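You operate a simulated robot arm through the tools that you are given. There is no shell and no other tool. Be economical: measure what you need, move in short steps, check, and stop when the job is done.

You run a simulated robot arm. Do the job below in one go: nothing can be reset, and whatever is moved stays where it is left.

Task
Sand the paint off the wooden bar, then oil its top.
Fine: the block goes back; the yellow pad ends in the oil tray.

Only the result counts: the job must be done as asked and must still hold three seconds after the hand-in. Knocking over, shifting, dropping, spilling or breaking anything else fails it.

Robot
A 7-joint arm with a two-finger parallel gripper, fixed in place. Base frame: the origin is at the foot of the arm, x ahead of it, y to its left, z up; the work surface is at about z = 450. Lengths are in mm, angles in rad, forces in N, time in s.
With the tool pointing down near the work surface it reaches from about 320 to 740 mm from the base axis. Its first joint turns from -2.007 to 2.007 rad. Payload 3.91 kg.
The TCP is the grasp point between the finger pads, 30 mm short of the fingertips. In the tool frame z runs along the fingers and y along their closing line. The gripper opens to 110 mm. The fingers are 20 mm wide and 10 mm thick; the gripper's body (48 by 112 mm) begins 55 mm behind the TCP.
Orientation is told as [roll, pitch, yaw] about the base's x, y, z axes, in that order, counted from this pose: with the fingers straight down and closing along the base's y, the tool's x points along the base's -x, its y along +y and its z along -z.

Tools
- The arm moves only by the tool apply_moves. Its argument "rows" is a list that holds one entry, the list of rows, each a list of 7 numbers: the shift along the tool's x, y, z in mm, then the turn, a rotation vector about the tool's x, y, z in rad, then the finger opening in mm, from 0 to 110. In form: [[[dx, dy, dz, wx, wy, wz, gripper], ...]]. A call has 1 to 10 rows; each row shifts and turns the commanded pose from where the row before left it, along the tool's axes as they then stand. Each row takes 0.2 s and may step no farther than 50 mm and 0.15 rad from the row before; otherwise, or with a gripper value out of range, the whole call is refused. Where a pose cannot be reached the arm comes as near as it can. A force on the tool above 90 N (or 10 N above the force at the start of the call, whichever is more), or a blocked arm, ends the call early, and 0.2 s more pass. Each finger travels about 108 mm/s and halts on what it meets, pressing with about 32 N; the grip force reading is that of the motor and also rises with nothing between the fingers. The clock runs only during rows and for 0.2 s after the last one: add rows that do not move to give the fingers time. The reply holds the time, the measured pose of the TCP, the force on the tool along the base axes, the opening and the grip force, in the units named above and with some noise.
- Cameras (640 x 400 px; columns grow to the right, rows downward): "scene" is fixed at [50.9, -649.7, 1102.7]; the picture's right is [0.76, -0.65, 0.00], its down [-0.42, -0.49, -0.77] and it looks along [0.50, 0.58, -0.64] (base axes); focal length 339 px, centre (320, 200). "wrist" rides on the gripper at [-36, 0, -57] in the tool frame; the picture's right is [0.00, -1.00, 0.00], its down [0.97, 0.00, -0.24] and it looks along [0.24, 0.00, 0.97] (tool axes); focal length 218 px, centre (320, 200).
- snapshot(camera): a new picture of that camera. The clock stands still meanwhile.
- raise_lower(by): slides the trunk up (or, below 0, down) by that many mm; the arm rides with it, the base frame stays. It gives what a move gives, with no picture.
- locate(camera, pixels): for up to 12 pixels [column, row] of the newest picture of that camera ("zoom" is the newest enlarged one), the place [x, y, z] in the base frame of the surface seen there, good to about 2 mm. The clock stands still meanwhile.
- close_up(camera, box): a new picture of the part [left, top, right, bottom] of that camera's present view, enlarged. The clock stands still meanwhile.
- hand_in(): hands the job in; it is judged then, once.

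Work in short steps. Measure before you move; look again where a grasp or a placing could have gone wrong, and mend it. You have 80 turns and 54 pictures in all, those below and enlarged ones among them. Open the gripper and draw the arm clear of the work before you hand the job in, unless the task says otherwise; then end with one line.

The tools are called after ">>>" as name(argument=value, ...) on one line, values as JSON. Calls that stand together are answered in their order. apply_moves: Moves the arm, as the interface text tells. Its arguments: {"type":"object","properties":{"rows":{"type":"array"}},"required":["rows"]} The other tools are called the same way: raise_lower (by) slides the trunk up or down; snapshot (camera) takes a picture; locate (camera, pixels) gives the place of the surface under pixels of a picture; close_up (camera, box) takes an enlarged picture of a part of a camera's view; hand_in () hands the job in.

At the start:

```text
time: 0.0
tool_pos: [468.4, -76.7, 751.7]
tcp_rot: [0.0, -0.001, 0.0]
wrist_force: [0.2, -0.4, 0.6]
finger_gap: 109.8
finger_force: 0.0
trunk travel left (down, up): [-425.0, 565.0]
```

scene: 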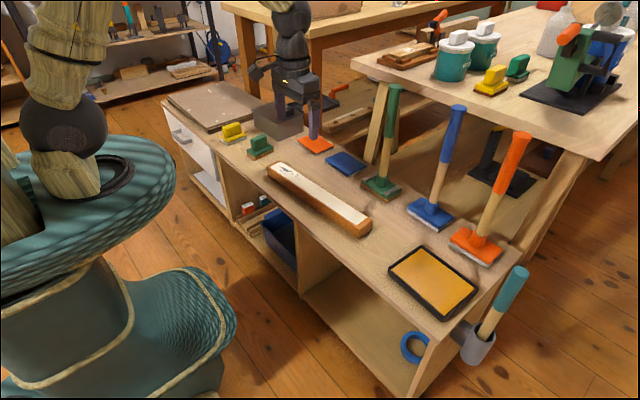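
wrist: 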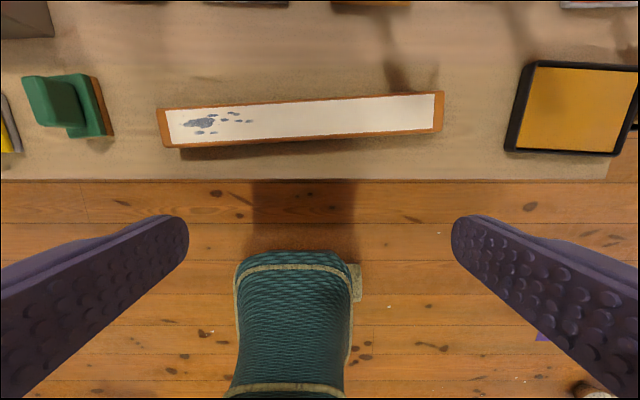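

I'll start by looking closely at the bench: the bar at (320,200), the yellow and green handled items around (232,132)/(260,146), and the tray around (433,282).

>>> close_up(camera="scene", box=[160, 80, 400, 230])

>>> close_up(camera="scene", box=[340, 170, 540, 370])

```text
2.67 times, centred on (280, 155) of scene
```

zoom: 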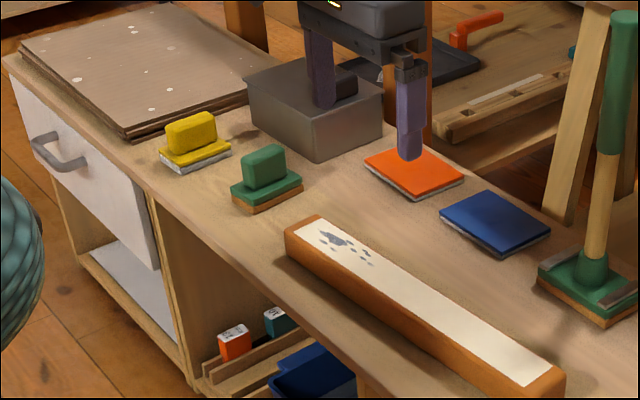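

```text
2.00 times, centred on (440, 270) of scene
```

zoom: 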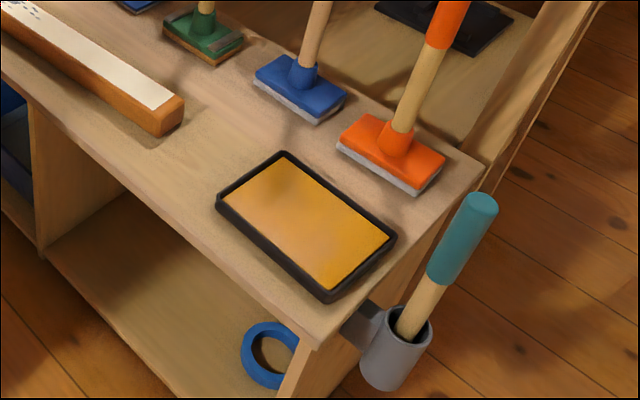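

The green block has a brown abrasive sole, the yellow pad a light one; there are labelled items under the bench near (247,208) and a bench behind. I look closer at those for meaning.

>>> close_up(camera="scene", box=[225, 190, 285, 228])

>>> close_up(camera="scene", box=[370, 0, 630, 120])

>>> close_up(camera="scene", box=[210, 100, 310, 165])

```text
10.53 times, centred on (255, 209) of scene
```

zoom: 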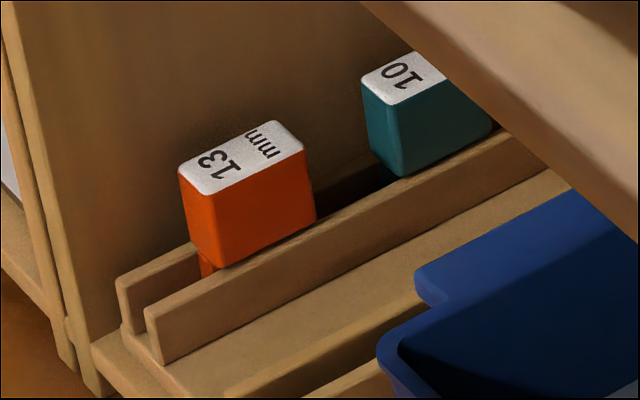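

```text
2.46 times, centred on (500, 60) of scene
```

zoom: 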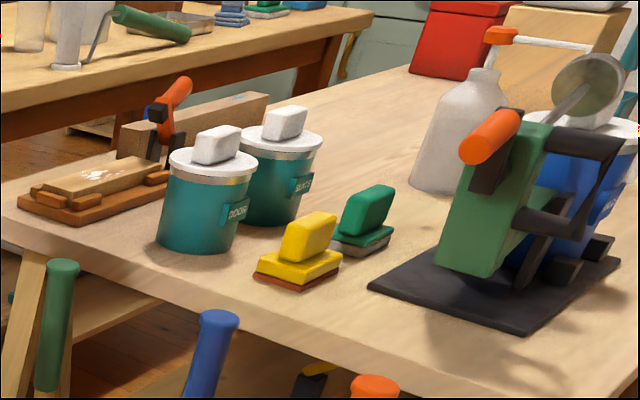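

```text
6.15 times, centred on (260, 132) of scene
```

zoom: 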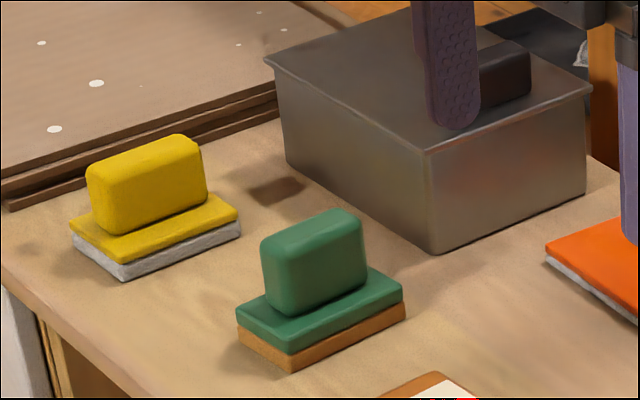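

The green block has the abrasive sole and the yellow pad has the felt. I take fresh pictures and measure the items.

>>> snapshot(camera="scene")

>>> snapshot(camera="wrist")

>>> close_up(camera="scene", box=[160, 80, 400, 230])

>>> locate(camera="zoom", pixels=[[166, 137], [216, 124], [160, 152], [190, 168], [231, 150], [242, 165], [286, 157], [233, 187], [259, 204], [302, 180], [264, 160], [190, 128]])

>>> locate(camera="wrist", pixels=[[165, 112], [168, 142], [434, 96], [434, 130], [300, 118], [300, 175], [528, 68], [512, 145], [618, 148], [575, 110], [630, 75], [443, 128]])

>>> locate(camera="scene", pixels=[[396, 88], [458, 108], [523, 136], [381, 187], [432, 210], [475, 245], [315, 143], [345, 163], [270, 120], [299, 117], [253, 104], [430, 275]])

```text
46 pictures are left
```

scene: 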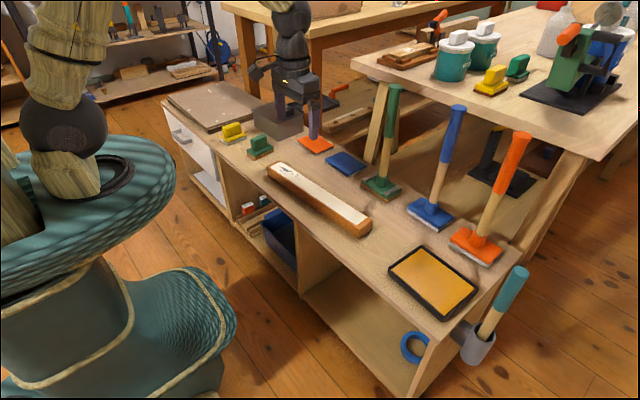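

```text
45 pictures are left
```

wrist: 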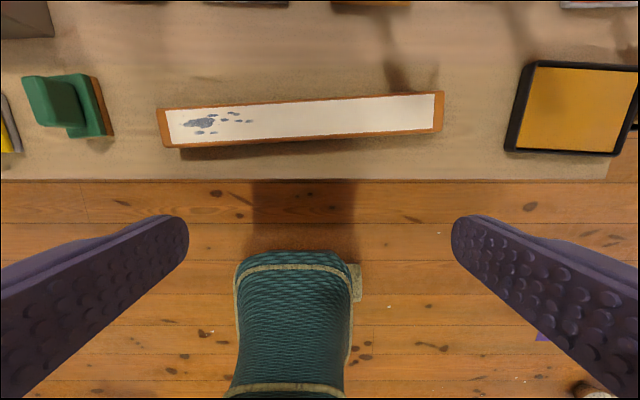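

```text
2.67 times, centred on (280, 155) of scene
```

zoom: 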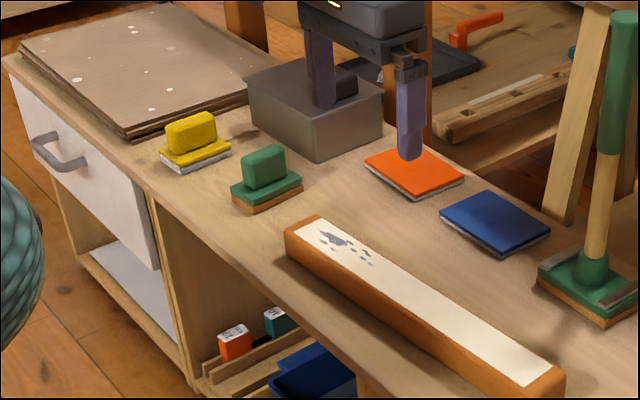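

```text
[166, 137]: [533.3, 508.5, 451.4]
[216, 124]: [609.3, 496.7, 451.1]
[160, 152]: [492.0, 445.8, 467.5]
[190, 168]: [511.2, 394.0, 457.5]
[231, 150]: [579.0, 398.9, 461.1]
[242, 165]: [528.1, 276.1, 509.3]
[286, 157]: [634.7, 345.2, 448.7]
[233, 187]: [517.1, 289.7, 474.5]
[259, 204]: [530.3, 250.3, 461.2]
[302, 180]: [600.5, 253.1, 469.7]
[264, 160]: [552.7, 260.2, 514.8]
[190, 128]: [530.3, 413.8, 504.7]
```

```text
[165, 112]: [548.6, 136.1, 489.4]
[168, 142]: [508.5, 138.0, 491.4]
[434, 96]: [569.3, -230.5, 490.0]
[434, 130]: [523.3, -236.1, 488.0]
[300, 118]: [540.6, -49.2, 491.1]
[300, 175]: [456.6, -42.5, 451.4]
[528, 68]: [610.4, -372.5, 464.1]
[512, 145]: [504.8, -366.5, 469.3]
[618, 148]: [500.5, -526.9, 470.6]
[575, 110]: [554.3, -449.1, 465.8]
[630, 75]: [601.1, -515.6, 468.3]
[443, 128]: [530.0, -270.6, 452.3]
```

```text
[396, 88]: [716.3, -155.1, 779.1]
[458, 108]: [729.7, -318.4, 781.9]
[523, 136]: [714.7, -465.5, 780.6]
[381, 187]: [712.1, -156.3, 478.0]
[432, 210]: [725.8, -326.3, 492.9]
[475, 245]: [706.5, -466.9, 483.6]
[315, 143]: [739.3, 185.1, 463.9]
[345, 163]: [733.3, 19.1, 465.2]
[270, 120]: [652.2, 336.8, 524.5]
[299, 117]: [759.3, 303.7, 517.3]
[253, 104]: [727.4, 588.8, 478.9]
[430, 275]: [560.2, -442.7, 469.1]
```

Bar top is z≈490, running y≈140 to −235 at x≈530–546; green block is near (556,270), yellow near (535,420). I move above those two to measure them with the wrist camera.

>>> apply_moves(rows=[[[-10.2, 46.3, 7.8, 0, 0, 0, 110], [-10.2, 46.3, 7.8, 0, 0, 0, 110], [-10.2, 46.3, 7.8, 0, 0, 0, 110], [-10.2, 46.3, 7.8, 0, 0, 0, 110], [-10.2, 46.3, 7.8, 0, 0, 0, 110], [-10.2, 46.3, 7.8, 0, 0, 0, 110], [-10.2, 46.3, 7.8, 0, 0, 0, 110], [-10.2, 46.3, 7.8, 0, 0, 0, 110], [-10.2, 46.3, 7.8, 0, 0, 0, 110], [0, 0, 0, 0, 0, 0, 110]]])

>>> snapshot(camera="wrist")

```text
time: 2.2
tool_pos: [561.5, 340.7, 683.7]
tcp_rot: [0.0, 0.001, 0.0]
wrist_force: [0.5, 0.0, 0.3]
finger_gap: 110.1
finger_force: 0.1
trunk travel left (down, up): [-425.0, 565.0]
```

```text
43 pictures are left
```

wrist: 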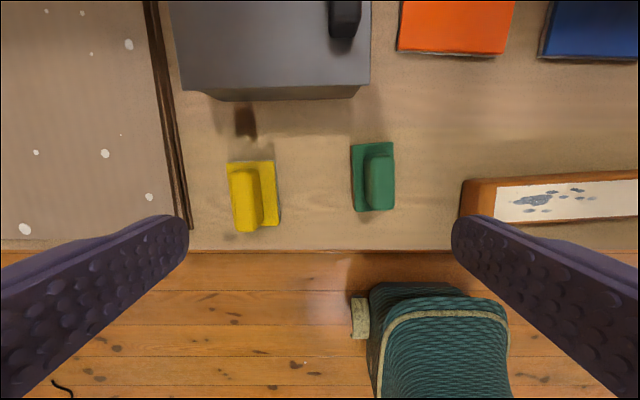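

Both pads are seen from above: yellow near (253,197), green near (374,177). I enlarge and measure handle and base edges.

>>> close_up(camera="wrist", box=[210, 130, 420, 250])

>>> locate(camera="wrist", pixels=[[228, 164], [275, 162], [235, 231], [278, 225], [233, 175], [258, 173], [239, 225], [262, 222], [245, 200], [268, 195]])

>>> locate(camera="wrist", pixels=[[353, 147], [391, 144], [356, 209], [394, 207], [369, 160], [391, 158], [369, 203], [392, 203], [380, 180], [360, 178], [470, 190], [470, 214]])

```text
3.05 times, centred on (315, 190) of wrist
```

zoom: 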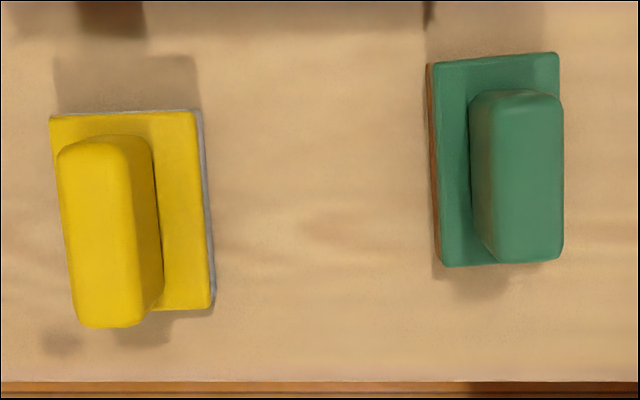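

```text
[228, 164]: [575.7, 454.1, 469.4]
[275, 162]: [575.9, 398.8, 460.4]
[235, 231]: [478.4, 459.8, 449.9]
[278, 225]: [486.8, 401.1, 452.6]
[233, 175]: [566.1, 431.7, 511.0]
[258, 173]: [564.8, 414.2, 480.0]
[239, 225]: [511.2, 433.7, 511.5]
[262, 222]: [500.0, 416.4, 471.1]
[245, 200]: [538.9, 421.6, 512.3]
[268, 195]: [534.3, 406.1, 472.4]
```

```text
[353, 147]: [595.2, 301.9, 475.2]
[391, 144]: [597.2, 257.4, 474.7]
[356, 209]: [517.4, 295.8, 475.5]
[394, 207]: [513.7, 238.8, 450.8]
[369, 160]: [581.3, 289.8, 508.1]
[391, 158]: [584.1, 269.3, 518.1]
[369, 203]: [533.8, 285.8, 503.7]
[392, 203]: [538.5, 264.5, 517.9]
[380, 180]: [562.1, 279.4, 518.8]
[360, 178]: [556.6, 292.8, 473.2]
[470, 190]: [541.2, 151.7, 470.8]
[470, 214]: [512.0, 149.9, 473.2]
```

Green block: base about x 517–597, y 255–300, handle centre (561,278), handle z 475–518, yaw ≈0.05. I go above it and descend to TCP z≈508, fingers open.

>>> apply_moves(rows=[[[0.5, -31, 20, 0, 0, -0.05, 110], [0.5, -31, 30, 0, 0, 0, 80], [0, 0, 34, 0, 0, 0, 80], [0, 0, 34, 0, 0, 0, 80], [0, 0, 30, 0, 0, 0, 80], [0, 0, 27, 0, 0, 0, 80], [0, 0, 0, 0, 0, 0, 80]]])

>>> snapshot(camera="wrist")

```text
time: 3.8
tool_pos: [561.6, 278.4, 505.5]
tcp_rot: [0.0, 0.0, 0.05]
wrist_force: [0.4, -0.3, 0.3]
finger_gap: 80.1
finger_force: 0.2
trunk travel left (down, up): [-425.0, 565.0]
```

```text
41 pictures are left
```

wrist: 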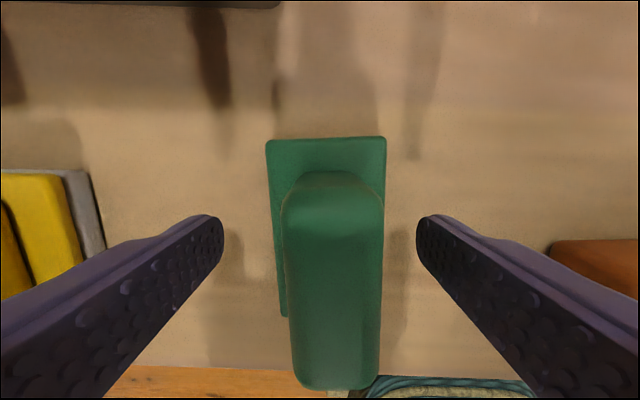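

Fingers straddle the handle, which sits about 2.4 mm to −y of centre and slightly rotated. I correct, raise 4 mm to clear the base plate, and close.

>>> apply_moves(rows=[[[0, -2.4, -4, 0, 0, -0.03, 80], [0, 0, 0, 0, 0, 0, 50], [0, 0, 0, 0, 0, 0, 25], [0, 0, 0, 0, 0, 0, 10], [0, 0, 0, 0, 0, 0, 10], [0, 0, 0, 0, 0, 0, 10]]])

>>> snapshot(camera="wrist")

```text
time: 5.2
tool_pos: [561.3, 275.7, 509.9]
tcp_rot: [0.0, -0.001, 0.08]
wrist_force: [-0.3, -0.2, -0.2]
finger_gap: 25.2
finger_force: 31.7
trunk travel left (down, up): [-425.0, 565.0]
```

```text
40 pictures are left
```

wrist: 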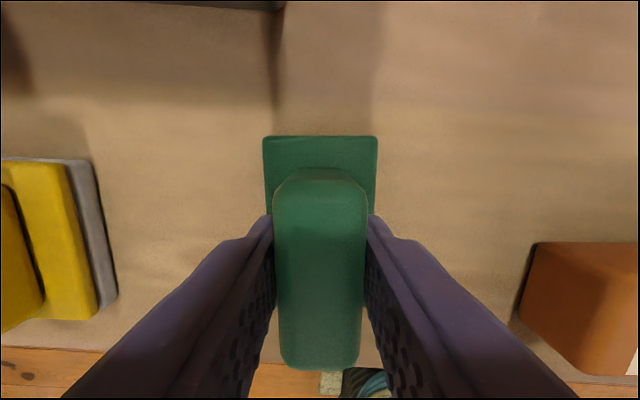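

Held at gap 25 mm, TCP (561.3, 275.7, 509.9), yaw 0.08 – I note this for the return. I lift and move over the bar's left end, high, to measure it.

>>> apply_moves(rows=[[[0, 0, -20, 0, 0, 0, 10], [0, 0, -40, 0, 0, 0, 10], [0, 0, -45, 0, 0, 0, 10], [0, 0, -45, 0, 0, 0, 10], [0, 0, -40, 0, 0, 0.06, 10], [0, -45, 0, 0, 0, 0.06, 10], [0, -45, 0, 0, 0, 0, 10], [0, -45, 0, 0, 0, 0, 10], [0, -45, 0, 0, 0, 0, 10], [0, -45, 0, 0, 0, 0, 10]]])

>>> snapshot(camera="wrist")

```text
time: 7.4
tool_pos: [554.0, 49.3, 697.9]
tcp_rot: [-0.001, 0.0, -0.039]
wrist_force: [-0.3, 0.4, -1.0]
finger_gap: 25.7
finger_force: 32.2
trunk travel left (down, up): [-425.0, 565.0]
```

```text
39 pictures are left
```

wrist: 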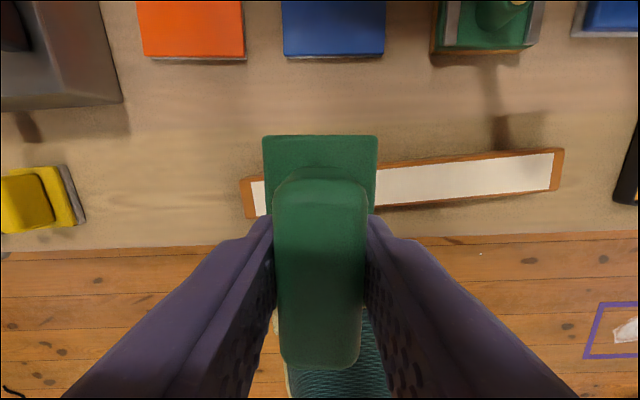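

The bar rises to the right, so it is at yaw ≈ +0.05; I measure its edges at both ends.

>>> close_up(camera="wrist", box=[370, 130, 580, 260])

>>> locate(camera="wrist", pixels=[[251, 182], [252, 216], [258, 183], [259, 212], [390, 162], [391, 202], [390, 170], [391, 197], [549, 152], [555, 190], [550, 158], [551, 186]])

```text
3.05 times, centred on (475, 195) of wrist
```

zoom: 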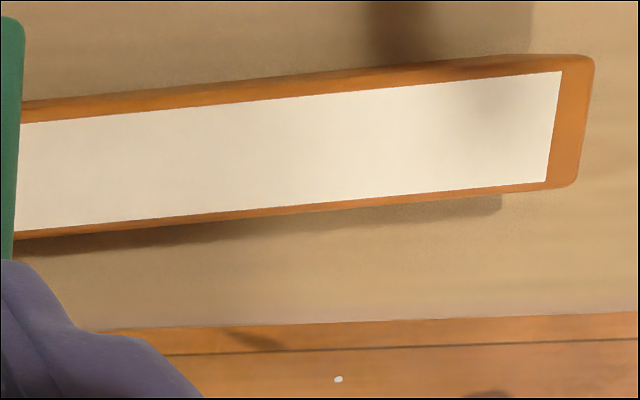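

```text
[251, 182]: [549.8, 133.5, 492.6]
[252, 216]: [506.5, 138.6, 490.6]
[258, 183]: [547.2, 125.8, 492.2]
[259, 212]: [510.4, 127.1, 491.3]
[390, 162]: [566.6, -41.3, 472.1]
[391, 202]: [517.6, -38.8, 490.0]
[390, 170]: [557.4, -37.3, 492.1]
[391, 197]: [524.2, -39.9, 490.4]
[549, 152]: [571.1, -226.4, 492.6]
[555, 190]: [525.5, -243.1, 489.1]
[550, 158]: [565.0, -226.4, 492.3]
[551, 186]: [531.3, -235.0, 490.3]
```

Bar top z≈491, centreline x≈538.5−0.054(y+40), white y 133…−232. I align yaw to 0.054 and come to just above the left end, sole about 9 mm over the bar.

>>> apply_moves(rows=[[[0, 0, 0, 0, 0, -0.093, 10], [8.2, 37.8, 0, 0, 0, 0, 10], [8.1, 37.9, 0, 0, 0, 0, 10], [0, 0, 40, 0, 0, 0, 10], [0, 0, 40, 0, 0, 0, 10], [0, 0, 38, 0, 0, 0, 10], [0, 0, 20, 0, 0, 0, 10], [0, 0, 0, 0, 0, 0, 10]]])

>>> close_up(camera="scene", box=[200, 110, 380, 240])

```text
time: 9.2
tool_pos: [533.5, 125.8, 562.3]
tcp_rot: [-0.002, 0.002, 0.054]
wrist_force: [-0.1, 0.6, -0.6]
finger_gap: 25.5
finger_force: 31.7
trunk travel left (down, up): [-425.0, 565.0]
```

```text
3.08 times, centred on (290, 175) of scene
```

zoom: 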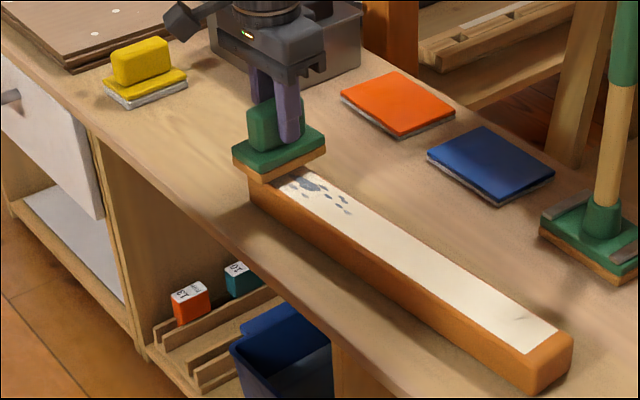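

Block hovers level over the left end. I lower in small steps watching the force.

>>> apply_moves(rows=[[[0, 0, 4, 0, 0, 0, 10], [0, 0, 3, 0, 0, 0, 10], [0, 0, 2, 0, 0, 0, 10], [0, 0, 1, 0, 0, 0, 10], [0, 0, 0, 0, 0, 0, 10]]])

```text
time: 10.4
tool_pos: [532.9, 125.8, 552.3]
tcp_rot: [0.0, 0.001, 0.056]
wrist_force: [0.4, -0.1, -1.1]
finger_gap: 25.7
finger_force: 32.1
trunk travel left (down, up): [-425.0, 565.0]
```

No contact yet at z 552.3; continue in 1 mm steps.

>>> apply_moves(rows=[[[0, 0, 1, 0, 0, 0, 10], [0, 0, 1, 0, 0, 0, 10], [0, 0, 1, 0, 0, 0, 10], [0, 0, 0, 0, 0, 0, 10]]])

```text
time: 11.4
tool_pos: [533.9, 126.1, 551.0]
tcp_rot: [0.001, 0.0, 0.054]
wrist_force: [-2.2, -0.5, 9.6]
finger_gap: 25.5
finger_force: 32.4
trunk travel left (down, up): [-425.0, 565.0]
```

Contact: 9.6 N. I press 0.5 mm more and stroke along the bar toward −y.

>>> apply_moves(rows=[[[0, 0, 0.5, 0, 0, 0, 10], [0, -18, 0, 0, 0, 0, 10], [0, -20, 0, 0, 0, 0, 10], [0, -20, 0, 0, 0, 0, 10], [0, -20, 0, 0, 0, 0, 10], [0, -20, 0, 0, 0, 0, 10], [0, -20, 0, 0, 0, 0, 10], [0, -20, 0, 0, 0, 0, 10], [0, -20, 0, 0, 0, 0, 10], [0, -20, 0, 0, 0, 0, 10]]])

>>> close_up(camera="scene", box=[200, 110, 380, 240])

```text
time: 13.6
tool_pos: [542.7, -54.9, 549.5]
tcp_rot: [0.0, -0.002, 0.053]
wrist_force: [0.1, 4.2, 18.8]
finger_gap: 25.7
finger_force: 31.8
trunk travel left (down, up): [-425.0, 565.0]
```

```text
3.08 times, centred on (290, 175) of scene
```

zoom: 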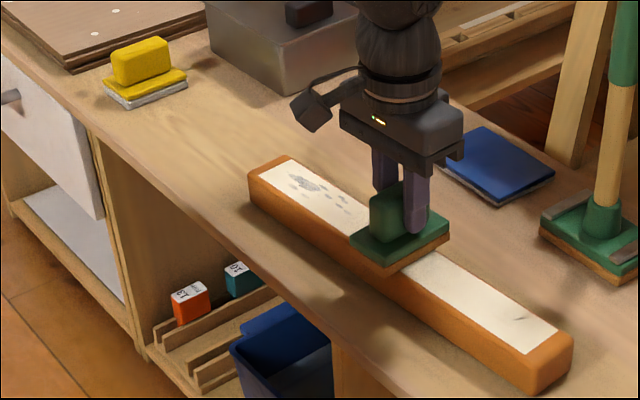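

The paint has faded a little behind the block, so several passes are needed. I continue to the right end.

>>> apply_moves(rows=[[[0, -20, 0, 0, 0, 0, 10], [0, -20, 0, 0, 0, 0, 10], [0, -20, 0, 0, 0, 0, 10], [0, -20, 0, 0, 0, 0, 10], [0, -20, 0, 0, 0, 0, 10], [0, -20, 0, 0, 0, 0, 10], [0, -20, 0, 0, 0, 0, 10], [0, -20, 0, 0, 0, 0, 10], [0, -7, 0, 0, 0, 0, 10], [0, 0, 0, 0, 0, 0, 10]]])

>>> apply_moves(rows=[[[0, 20, 0, 0, 0, 0, 10], [0, 20, 0, 0, 0, 0, 10], [0, 20, 0, 0, 0, 0, 10], [0, 20, 0, 0, 0, 0, 10], [0, 20, 0, 0, 0, 0, 10], [0, 20, 0, 0, 0, 0, 10], [0, 20, 0, 0, 0, 0, 10], [0, 20, 0, 0, 0, 0, 10], [0, 20, 0, 0, 0, 0, 10], [0, 0, 0, 0, 0, 0, 10]]])

>>> close_up(camera="scene", box=[200, 110, 400, 250])

```text
time: 15.8
tool_pos: [551.2, -219.0, 549.7]
tcp_rot: [0.0, -0.003, 0.052]
wrist_force: [-0.4, 8.2, 22.7]
finger_gap: 25.4
finger_force: 31.5
trunk travel left (down, up): [-425.0, 565.0]
```

```text
time: 18.0
tool_pos: [542.3, -39.1, 549.9]
tcp_rot: [0.002, 0.001, 0.053]
wrist_force: [-1.9, -6.3, 21.0]
finger_gap: 25.7
finger_force: 32.2
trunk travel left (down, up): [-425.0, 565.0]
```

```text
2.86 times, centred on (300, 180) of scene
```

zoom: 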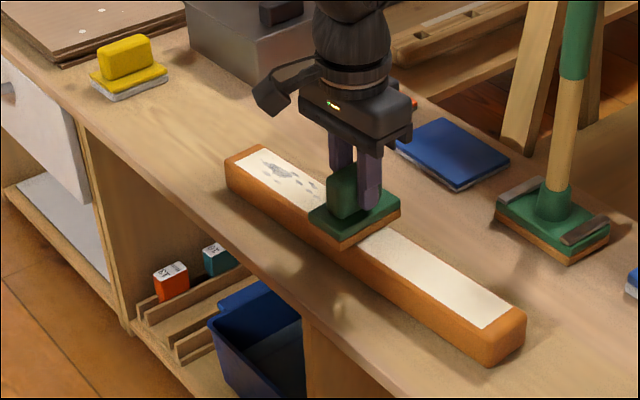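

The fading is slow; force ~20 N and the bar hasn't shifted. I continue to the left end with a little more pressure and compare.

>>> apply_moves(rows=[[[0, 20, 0.7, 0, 0, 0, 10], [0, 20, 0, 0, 0, 0, 10], [0, 20, 0, 0, 0, 0, 10], [0, 20, 0, 0, 0, 0, 10], [0, 20, 0, 0, 0, 0, 10], [0, 20, 0, 0, 0, 0, 10], [0, 20, 0, 0, 0, 0, 10], [0, 20, 0, 0, 0, 0, 10], [0, 5, 0, 0, 0, 0, 10], [0, 0, 0, 0, 0, 0, 10]]])

>>> close_up(camera="scene", box=[200, 110, 400, 250])

```text
time: 20.2
tool_pos: [532.0, 125.8, 549.3]
tcp_rot: [-0.001, 0.001, 0.053]
wrist_force: [0.6, -7.4, 17.9]
finger_gap: 25.5
finger_force: 32.1
trunk travel left (down, up): [-425.0, 565.0]
```

```text
2.86 times, centred on (300, 180) of scene
```

zoom: 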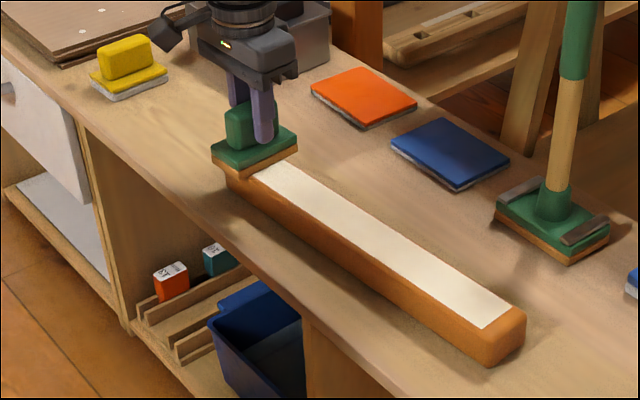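

After two passes the grey spots have gone, white remains. I do two further full passes and compare the white.

>>> apply_moves(rows=[[[0, -34.5, 0.3, 0, 0, 0, 10], [0, -34.5, 0, 0, 0, 0, 10], [0, -34.5, 0, 0, 0, 0, 10], [0, -34.5, 0, 0, 0, 0, 10], [0, -34.5, 0, 0, 0, 0, 10], [0, -34.5, 0, 0, 0, 0, 10], [0, -34.5, 0, 0, 0, 0, 10], [0, -34.5, 0, 0, 0, 0, 10], [0, -34.5, 0, 0, 0, 0, 10], [0, -34.5, 0, 0, 0, 0, 10]]])

>>> apply_moves(rows=[[[0, 34.5, 0, 0, 0, 0, 10], [0, 34.5, 0, 0, 0, 0, 10], [0, 34.5, 0, 0, 0, 0, 10], [0, 34.5, 0, 0, 0, 0, 10], [0, 34.5, 0, 0, 0, 0, 10], [0, 34.5, 0, 0, 0, 0, 10], [0, 34.5, 0, 0, 0, 0, 10], [0, 34.5, 0, 0, 0, 0, 10], [0, 34.5, 0, 0, 0, 0, 10], [0, 34.5, 0, 0, 0, 0, 10]]])

>>> close_up(camera="scene", box=[200, 110, 400, 250])

```text
time: 22.4
tool_pos: [552.8, -217.7, 549.4]
tcp_rot: [-0.001, 0.001, 0.053]
wrist_force: [-0.8, 3.1, 16.3]
finger_gap: 25.4
finger_force: 32.2
trunk travel left (down, up): [-425.0, 565.0]
```

```text
time: 24.6
tool_pos: [533.7, 126.1, 547.7]
tcp_rot: [0.002, -0.001, 0.055]
wrist_force: [-0.3, -2.5, 18.5]
finger_gap: 25.7
finger_force: 32.0
trunk travel left (down, up): [-425.0, 565.0]
```

```text
2.86 times, centred on (300, 180) of scene
```

zoom: 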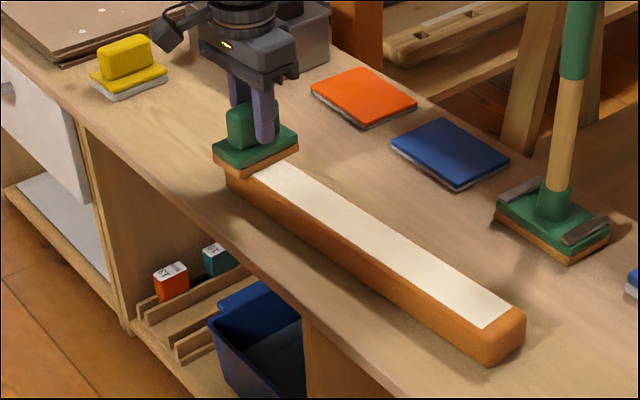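

White looks unchanged while the grey spots have vanished; I lift and move aside to inspect the whole face, including the part under the block.

>>> apply_moves(rows=[[[0, 0, -15, 0, 0, 0, 10], [0, 0, -35, 0, 0, 0, 10], [0, 0, -40, 0, 0, 0, 10], [-8, 35, -10, 0, 0, 0, 10], [-8, 40, 0, 0, 0, 0, 10], [-8, 40, 0, 0, 0, 0, 10], [-8, 35, 0, 0, 0, -0.026, 10], [0, 0, 0, 0, 0, 0, 10]]])

>>> close_up(camera="scene", box=[250, 150, 390, 250])

```text
time: 26.4
tool_pos: [558.7, 274.9, 650.8]
tcp_rot: [0.0, 0.0, 0.08]
wrist_force: [0.6, 0.4, -1.6]
finger_gap: 25.4
finger_force: 32.2
trunk travel left (down, up): [-425.0, 565.0]
```

```text
4.00 times, centred on (320, 200) of scene
```

zoom: 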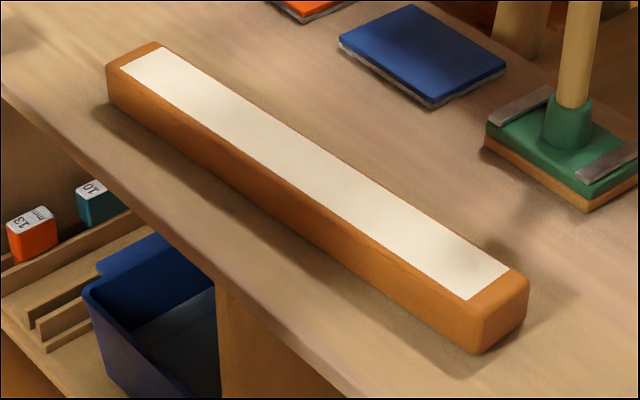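

I look at the left end at the highest enlargement for any paint residue.

>>> close_up(camera="scene", box=[265, 155, 325, 193])

>>> close_up(camera="wrist", box=[420, 100, 640, 240])

```text
10.53 times, centred on (295, 174) of scene
```

zoom: 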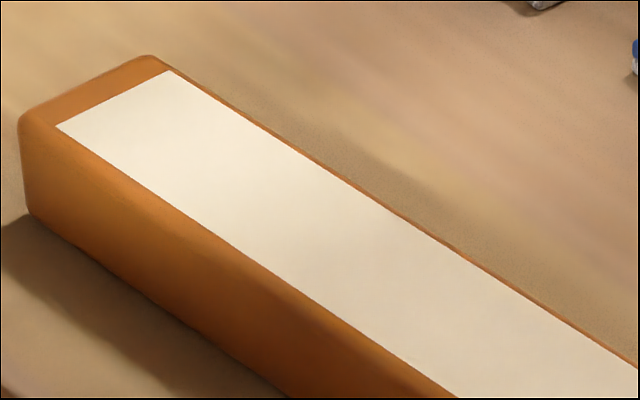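

```text
2.86 times, centred on (530, 170) of wrist
```

zoom: 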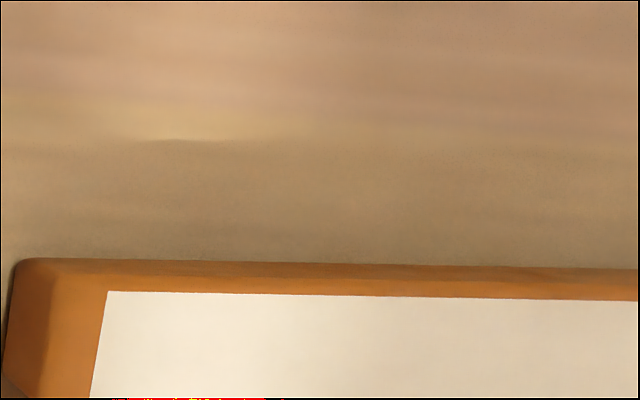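

The face is clean, the bar not displaced. I return the block to its original spot, descending to z≈515 first.

>>> apply_moves(rows=[[[-2.7, 0.6, 36, 0, 0, 0, 10], [0, 0, 40, 0, 0, 0, 10], [0, 0, 40, 0, 0, 0, 10], [0, 0, 18, 0, 0, 0, 10], [0, 0, 3, 0, 0, 0, 10], [0, 0, 0, 0, 0, 0, 10]]])

>>> snapshot(camera="wrist")

```text
time: 27.8
tool_pos: [560.5, 277.5, 511.4]
tcp_rot: [0.0, 0.001, 0.079]
wrist_force: [0.3, -0.1, -0.3]
finger_gap: 25.4
finger_force: 31.7
trunk travel left (down, up): [-425.0, 565.0]
```

```text
29 pictures are left
```

wrist: 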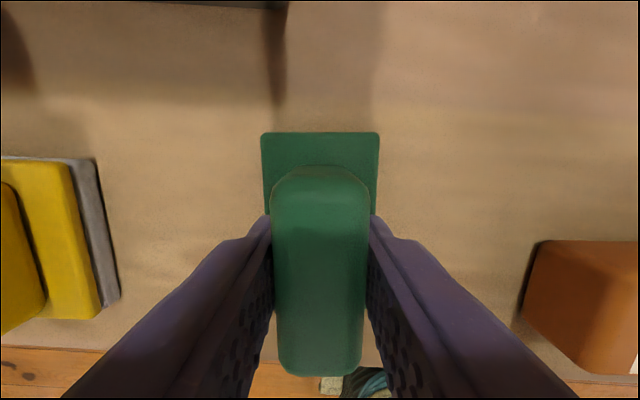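

Nearly down with the view matching the earlier one; lower in 1 mm steps until contact.

>>> apply_moves(rows=[[[0, -1, 1, 0, 0, 0, 10], [0, 0, 1, 0, 0, 0, 10], [0, 0, 1, 0, 0, 0, 10], [0, 0, 0, 0, 0, 0, 10]]])

```text
time: 28.8
tool_pos: [560.9, 277.6, 508.2]
tcp_rot: [0.0, 0.0, 0.079]
wrist_force: [-1.3, -0.3, 0.3]
finger_gap: 25.5
finger_force: 32.3
trunk travel left (down, up): [-425.0, 565.0]
```

>>> apply_moves(rows=[[[0, 0, 0.7, 0, 0, 0, 10], [0, 0, 0.7, 0, 0, 0, 10], [0, 0, 0, 0, 0, 0, 10]]])

```text
time: 29.6
tool_pos: [559.7, 276.2, 507.6]
tcp_rot: [0.002, -0.003, 0.08]
wrist_force: [-3.9, -0.4, 13.4]
finger_gap: 25.3
finger_force: 32.1
trunk travel left (down, up): [-425.0, 565.0]
```

Contact (13 N). I ease off, open slowly, and lift straight up.

>>> apply_moves(rows=[[[0, 0, -0.8, 0, 0, 0, 10], [0, 0, 0, 0, 0, 0, 32], [0, 0, 0, 0, 0, 0, 60], [0, 0, 0, 0, 0, 0, 70], [0, 0, -30, 0, 0, 0, 70], [0, 0, -40, 0, 0, 0, 70], [0, 0, -40, 0, 0, 0, 70], [0, 0, 0, 0, 0, 0, 70]]])

>>> snapshot(camera="wrist")

>>> locate(camera="wrist", pixels=[[320, 200]])

```text
time: 31.4
tool_pos: [560.6, 277.2, 617.8]
tcp_rot: [0.0, 0.0, 0.079]
wrist_force: [-0.1, -0.5, 0.9]
finger_gap: 69.9
finger_force: 0.1
trunk travel left (down, up): [-425.0, 565.0]
```

```text
28 pictures are left
```

wrist: 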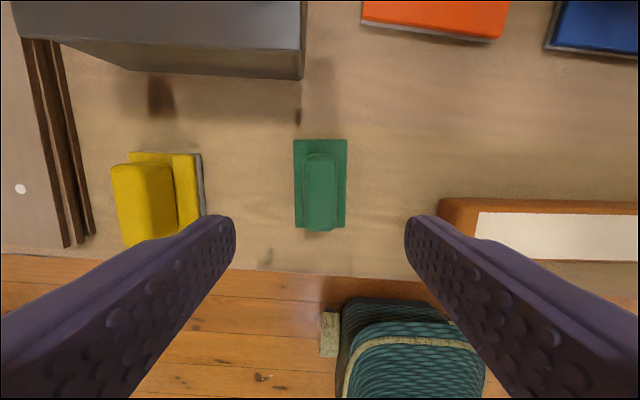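

```text
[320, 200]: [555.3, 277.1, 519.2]
```

Green block is back in place. I move over the yellow pad.

>>> apply_moves(rows=[[[2.6, 37, 0, 0, 0, 0, 80], [2.6, 37, 0, 0, 0, 0, 80], [2.6, 37, 0, 0, 0, 0, 80], [2.5, 37.3, 0, 0, 0, 0, 80], [0, 0, 20, 0, 0, 0, 80], [0, 0, 0, 0, 0, 0, 80]]])

>>> snapshot(camera="wrist")

>>> locate(camera="wrist", pixels=[[320, 180], [320, 210], [320, 235], [300, 200], [340, 200]])

```text
time: 32.8
tool_pos: [537.7, 424.5, 598.8]
tcp_rot: [0.0, 0.0, 0.081]
wrist_force: [0.9, -0.1, -0.2]
finger_gap: 80.0
finger_force: 0.0
trunk travel left (down, up): [-425.0, 565.0]
```

```text
27 pictures are left
```

wrist: 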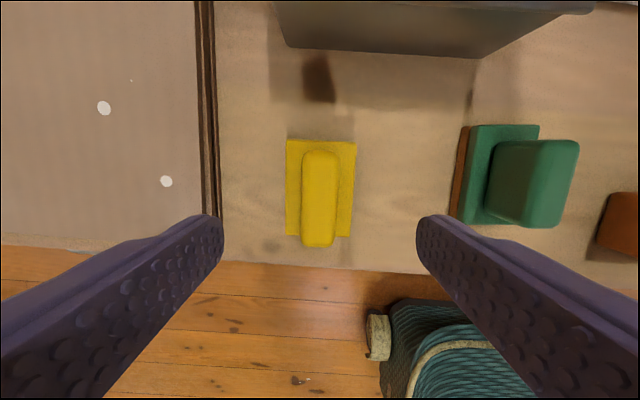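

```text
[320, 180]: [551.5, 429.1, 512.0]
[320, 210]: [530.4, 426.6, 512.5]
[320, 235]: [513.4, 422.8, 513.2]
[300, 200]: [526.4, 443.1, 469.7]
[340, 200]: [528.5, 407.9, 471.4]
```

Handle is centred at column ~319 and about 0.03 rad less rotated. I adjust and descend to z≈506, then close.

>>> apply_moves(rows=[[[0, 0, 33, 0, 0, 0.03, 80], [0, 0, 35, 0, 0, 0, 80], [0, 0, 25, 0, 0, 0, 80], [0, 0, 0, 0, 0, 0, 80]]])

>>> snapshot(camera="wrist")

```text
time: 33.8
tool_pos: [537.0, 423.3, 505.2]
tcp_rot: [0.0, 0.0, 0.051]
wrist_force: [0.3, -0.1, -0.6]
finger_gap: 80.0
finger_force: 0.0
trunk travel left (down, up): [-425.0, 565.0]
```

```text
26 pictures are left
```

wrist: 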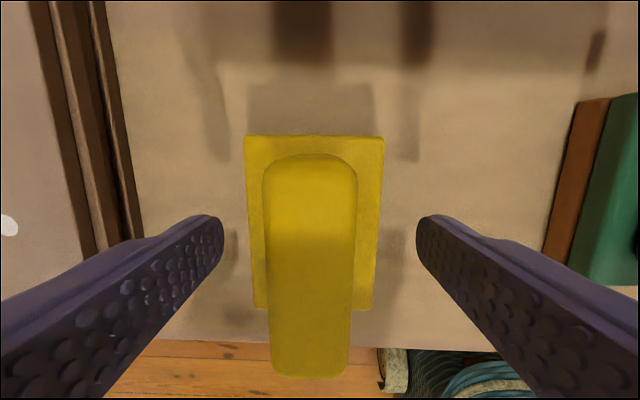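

Handle is ~2.4 mm to +y; shift and close.

>>> apply_moves(rows=[[[0, 2.4, -1, 0, 0, 0, 80], [0, 0, 0, 0, 0, 0, 50], [0, 0, 0, 0, 0, 0, 25], [0, 0, 0, 0, 0, 0, 10], [0, 0, 0, 0, 0, 0, 10], [0, 0, 0, 0, 0, 0, 10]]])

>>> close_up(camera="scene", box=[380, 230, 500, 330])

>>> locate(camera="zoom", pixels=[[45, 130], [140, 75], [255, 360], [460, 200], [380, 170], [250, 210], [160, 110], [100, 190], [270, 330], [430, 230]])

```text
time: 35.2
tool_pos: [537.6, 425.2, 506.0]
tcp_rot: [0.0, 0.001, 0.048]
wrist_force: [0.0, 0.8, 0.8]
finger_gap: 25.2
finger_force: 31.7
trunk travel left (down, up): [-425.0, 565.0]
```

```text
4.00 times, centred on (440, 280) of scene
```

zoom: 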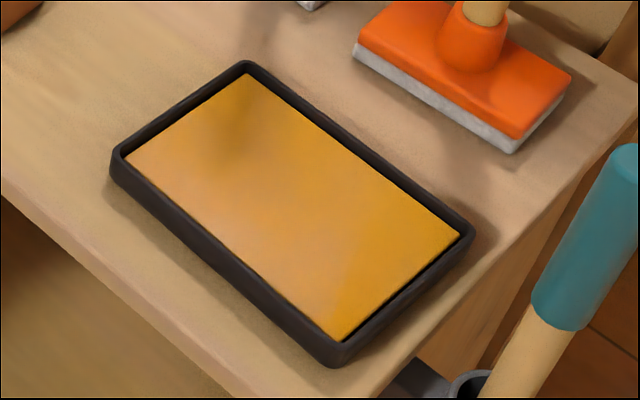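

```text
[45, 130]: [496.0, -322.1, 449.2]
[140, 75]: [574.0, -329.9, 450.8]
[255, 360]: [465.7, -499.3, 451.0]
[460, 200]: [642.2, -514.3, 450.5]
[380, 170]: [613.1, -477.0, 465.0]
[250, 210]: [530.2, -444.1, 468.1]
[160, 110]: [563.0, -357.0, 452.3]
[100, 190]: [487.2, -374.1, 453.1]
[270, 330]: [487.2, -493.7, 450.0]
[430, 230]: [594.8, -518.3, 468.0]
```

Gripped. Tray: outer x≈500–612, y≈−363…−531, oil surface z≈467. I lift high and carry the pad across toward (560,−445).

>>> apply_moves(rows=[[[0, 0, -20, 0, 0, 0, 10], [0, 0, -40, 0, 0, 0, 10], [0, 0, -45, 0, 0, 0, 10], [0, 0, -45, 0, 0, 0.08, 10], [-2.7, -30, 0, 0, 0, 0, 10], [-2.7, -48.3, 0, 0, 0, 0, 10], [-2.7, -48.3, 0, 0, 0, 0, 10], [-2.7, -48.3, 0, 0, 0, 0, 10], [-2.7, -48.3, 0, 0, 0, 0, 10], [-2.7, -48.3, 0, 0, 0, 0, 10]]])

>>> apply_moves(rows=[[[-2.7, -48.3, 0, 0, 0, 0, 10], [-2.7, -48.3, 0, 0, 0, 0, 10], [-2.7, -48.3, 0, 0, 0, 0, 10], [-2.7, -48.3, 0, 0, 0, 0, 10], [-2.7, -48.3, 0, 0, 0, 0, 10], [-2.7, -48.3, 0, 0, 0, 0, 10], [-2.7, -48.3, 0, 0, 0, 0, 10], [-2.7, -48.3, 0, 0, 0, 0, 10], [-2.7, -48.3, 0, 0, 0, 0, 10], [-2.7, -48.3, 0, 0, 0, 0, 10]]])

>>> snapshot(camera="wrist")

```text
time: 37.4
tool_pos: [545.0, 154.9, 653.9]
tcp_rot: [0.001, 0.0, -0.03]
wrist_force: [1.1, 1.0, -0.6]
finger_gap: 25.5
finger_force: 32.0
trunk travel left (down, up): [-425.0, 565.0]
```

```text
time: 39.6
tool_pos: [558.3, -328.6, 656.5]
tcp_rot: [0.001, 0.001, -0.03]
wrist_force: [0.4, 0.3, 0.3]
finger_gap: 25.4
finger_force: 31.8
trunk travel left (down, up): [-425.0, 565.0]
```

```text
24 pictures are left
```

wrist: 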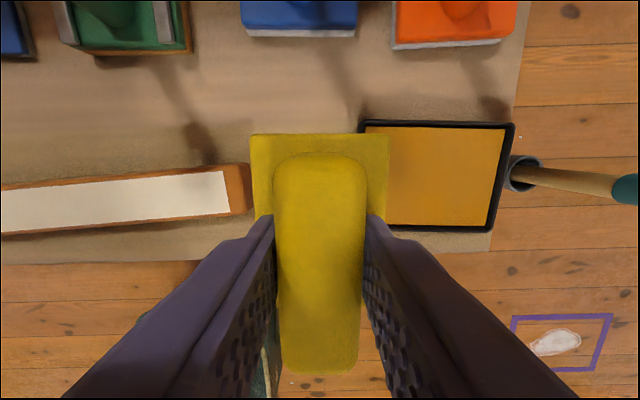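

Tray's right part is visible at (440,175); I measure it and the teal-handled tool to check clearances.

>>> locate(camera="wrist", pixels=[[364, 124], [512, 127], [490, 229], [502, 131], [486, 223], [392, 222], [440, 175], [632, 188], [530, 170], [395, 132]])

```text
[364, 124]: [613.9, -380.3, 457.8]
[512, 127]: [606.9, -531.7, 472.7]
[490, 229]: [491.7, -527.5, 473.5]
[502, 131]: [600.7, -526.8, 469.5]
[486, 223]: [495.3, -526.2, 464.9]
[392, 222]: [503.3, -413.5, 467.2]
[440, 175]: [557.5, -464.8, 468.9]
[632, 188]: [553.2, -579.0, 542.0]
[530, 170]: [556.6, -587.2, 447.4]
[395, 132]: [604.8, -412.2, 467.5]
```

Tray interior is about x 500–605, y −370…−526, yaw ≈−0.045. I move over (557,−438) and go down to z≈535.

>>> apply_moves(rows=[[[-1.2, -36.4, 0, 0, 0, 0.015, 10], [-1.2, -36.4, 0, 0, 0, 0, 10], [-1.2, -36.4, 0, 0, 0, 0, 10], [0, 0, 40, 0, 0, 0, 10], [0, 0, 40, 0, 0, 0, 10], [0, 0, 30, 0, 0, 0, 10], [0, 0, 10, 0, 0, 0, 10], [0, 0, 0, 0, 0, 0, 10]]])

>>> close_up(camera="scene", box=[370, 200, 530, 330])

>>> snapshot(camera="wrist")

```text
time: 41.4
tool_pos: [556.7, -441.6, 535.6]
tcp_rot: [-0.001, -0.001, -0.045]
wrist_force: [-0.6, -0.7, -1.4]
finger_gap: 25.7
finger_force: 32.3
trunk travel left (down, up): [-425.0, 565.0]
```

```text
3.08 times, centred on (450, 265) of scene
```

zoom: 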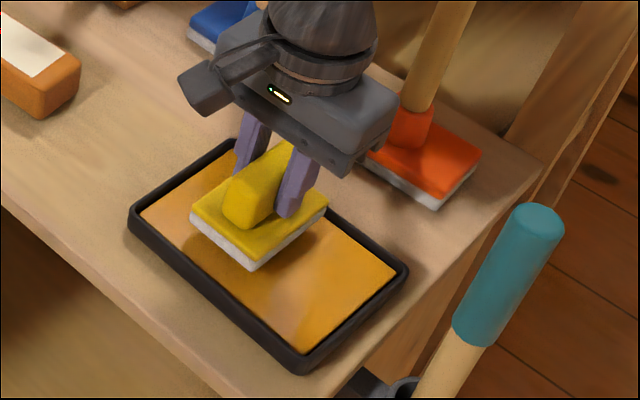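

```text
22 pictures are left
```

wrist: 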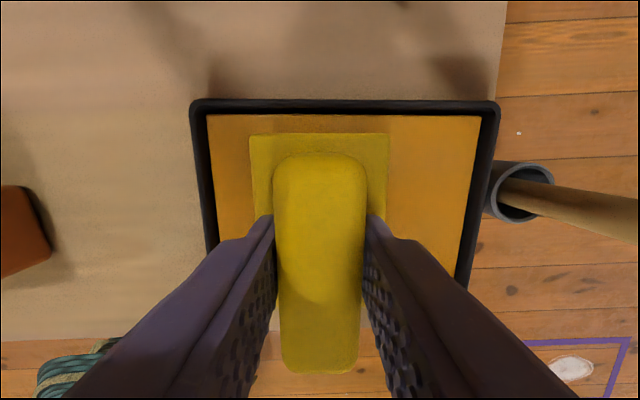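

Pad is well within the tray outline. I lower gently until it touches the oil/sponge.

>>> apply_moves(rows=[[[0, 0, 5, 0, 0, 0, 10], [0, 0, 4, 0, 0, 0, 10], [0, 0, 3, 0, 0, 0, 10], [0, 0, 1, 0, 0, 0, 10], [0, 0, 1, 0, 0, 0, 10], [0, 0, 0, 0, 0, 0, 10]]])

```text
time: 42.8
tool_pos: [556.8, -439.1, 522.4]
tcp_rot: [-0.002, -0.001, -0.045]
wrist_force: [0.8, -0.8, 9.3]
finger_gap: 25.1
finger_force: 32.1
trunk travel left (down, up): [-425.0, 565.0]
```

Contact at z 522, 9 N. I hold a second to soak, then lift and look at the pad.

>>> apply_moves(rows=[[[0, 0, 0.5, 0, 0, 0, 10], [0, 0, 0, 0, 0, 0, 10], [0, 0, 0, 0, 0, 0, 10], [0, 0, 0, 0, 0, 0, 10], [0, 0, -5, 0, 0, 0, 10], [0, 0, -20, 0, 0, 0, 10], [0, 0, -40, 0, 0, 0, 10], [0, 0, 0, 0, 0, 0, 10]]])

>>> close_up(camera="scene", box=[370, 180, 530, 330])

```text
time: 44.6
tool_pos: [556.3, -438.9, 585.5]
tcp_rot: [-0.001, 0.0, -0.045]
wrist_force: [-0.6, 0.6, -0.1]
finger_gap: 25.2
finger_force: 32.0
trunk travel left (down, up): [-425.0, 565.0]
```

```text
2.67 times, centred on (450, 255) of scene
```

zoom: 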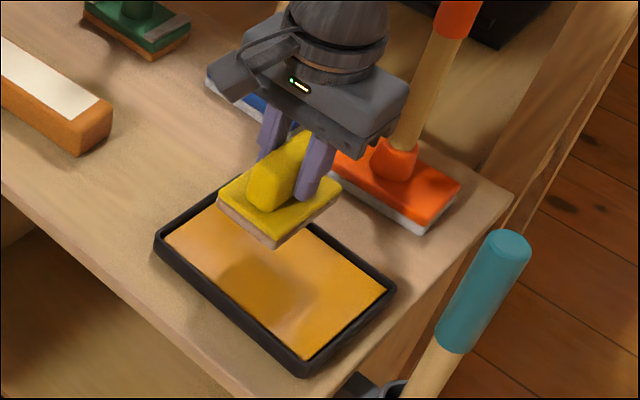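

The sole turned tan: it's loaded. I move to above the bar's right end, aligned with it, and lower to just above.

>>> apply_moves(rows=[[[0, 0, -25, 0, 0, -0.099, 10], [-1.6, 44.8, 0, 0, 0, 0, 10], [-1.6, 44.8, 0, 0, 0, 0, 10], [-1.6, 44.8, 0, 0, 0, 0, 10], [-1.6, 44.8, 0, 0, 0, 0, 10], [-1.4, 44.7, 0, 0, 0, 0, 10], [0, 0, 30, 0, 0, 0, 10], [0, 0, 25, 0, 0, 0, 10], [0, 0, 3, 0, 0, 0, 10], [0, 0, 0, 0, 0, 0, 10]]])

>>> apply_moves(rows=[[[0, 0, 2, 0, 0, 0, 10], [0, 0, 1.5, 0, 0, 0, 10], [0, 0, 1, 0, 0, 0, 10], [0, 0, 0, 0, 0, 0, 10]]])

```text
time: 46.8
tool_pos: [553.5, -214.1, 553.1]
tcp_rot: [-0.001, -0.001, 0.054]
wrist_force: [0.8, 0.4, -0.5]
finger_gap: 25.3
finger_force: 31.9
trunk travel left (down, up): [-425.0, 565.0]
```

```text
time: 47.8
tool_pos: [553.2, -214.6, 548.7]
tcp_rot: [0.0, 0.0, 0.053]
wrist_force: [0.2, -0.3, -0.7]
finger_gap: 25.5
finger_force: 32.1
trunk travel left (down, up): [-425.0, 565.0]
```

Not touching yet at 548.7; continue.

>>> apply_moves(rows=[[[0, 0, 1, 0, 0, 0, 10], [0, 0, 1, 0, 0, 0, 10], [0, 0, 1, 0, 0, 0, 10], [0, 0, 0, 0, 0, 0, 10]]])

```text
time: 48.8
tool_pos: [554.5, -214.7, 546.5]
tcp_rot: [0.0, -0.001, 0.055]
wrist_force: [0.3, -1.2, 0.5]
finger_gap: 25.4
finger_force: 32.2
trunk travel left (down, up): [-425.0, 565.0]
```

>>> apply_moves(rows=[[[0, 0, 1, 0, 0, 0, 10], [0, 0, 1, 0, 0, 0, 10], [0, 0, 0, 0, 0, 0, 10]]])

```text
time: 49.6
tool_pos: [554.1, -213.8, 544.7]
tcp_rot: [-0.002, -0.003, 0.054]
wrist_force: [-0.8, 1.9, 22.4]
finger_gap: 25.5
finger_force: 31.7
trunk travel left (down, up): [-425.0, 565.0]
```

Contact, 22 N. I ease slightly, cover the right end, then wipe toward +y.

>>> apply_moves(rows=[[[0, -8, -0.6, 0, 0, 0, 10], [0, 20, 0, 0, 0, 0, 10], [0, 20, 0, 0, 0, 0, 10], [0, 20, 0, 0, 0, 0, 10], [0, 20, 0, 0, 0, 0, 10], [0, 20, 0, 0, 0, 0, 10], [0, 20, 0, 0, 0, 0, 10], [0, 20, 0, 0, 0, 0, 10], [0, 20, 0, 0, 0, 0, 10], [0, 20, 0, 0, 0, 0, 10]]])

>>> close_up(camera="scene", box=[240, 140, 400, 250])

```text
time: 51.8
tool_pos: [543.8, -42.3, 544.8]
tcp_rot: [0.0, -0.001, 0.052]
wrist_force: [0.5, -13.9, 35.3]
finger_gap: 25.3
finger_force: 32.3
trunk travel left (down, up): [-425.0, 565.0]
```

```text
3.64 times, centred on (320, 195) of scene
```

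zoom: 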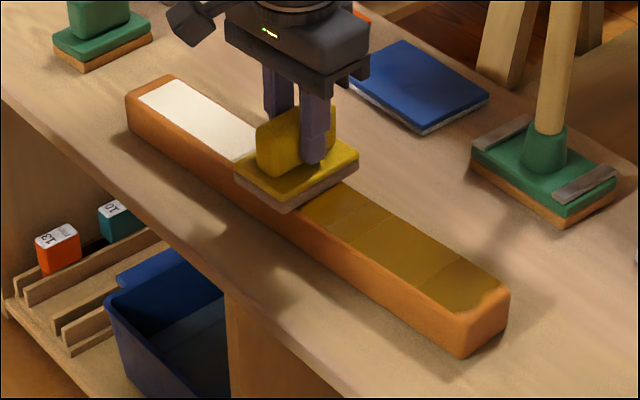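

Oil is taking well (brown behind the pad). Force is 35 N, so I ease up 0.7 mm and continue to the left end.

>>> apply_moves(rows=[[[0, 20, -0.7, 0, 0, 0, 10], [0, 20, 0, 0, 0, 0, 10], [0, 20, 0, 0, 0, 0, 10], [0, 20, 0, 0, 0, 0, 10], [0, 20, 0, 0, 0, 0, 10], [0, 20, 0, 0, 0, 0, 10], [0, 20, 0, 0, 0, 0, 10], [0, 20, 0, 0, 0, 0, 10], [0, 8, 0, 0, 0, 0, 10], [0, 0, 0, 0, 0, 0, 10]]])

>>> close_up(camera="scene", box=[240, 140, 400, 250])

```text
time: 54.0
tool_pos: [533.1, 126.3, 546.0]
tcp_rot: [0.001, 0.0, 0.055]
wrist_force: [-0.1, -2.1, 14.4]
finger_gap: 25.1
finger_force: 32.3
trunk travel left (down, up): [-425.0, 565.0]
```

```text
3.64 times, centred on (320, 195) of scene
```

zoom: 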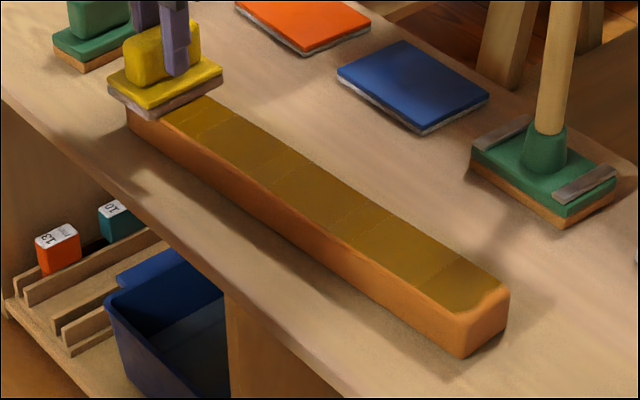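

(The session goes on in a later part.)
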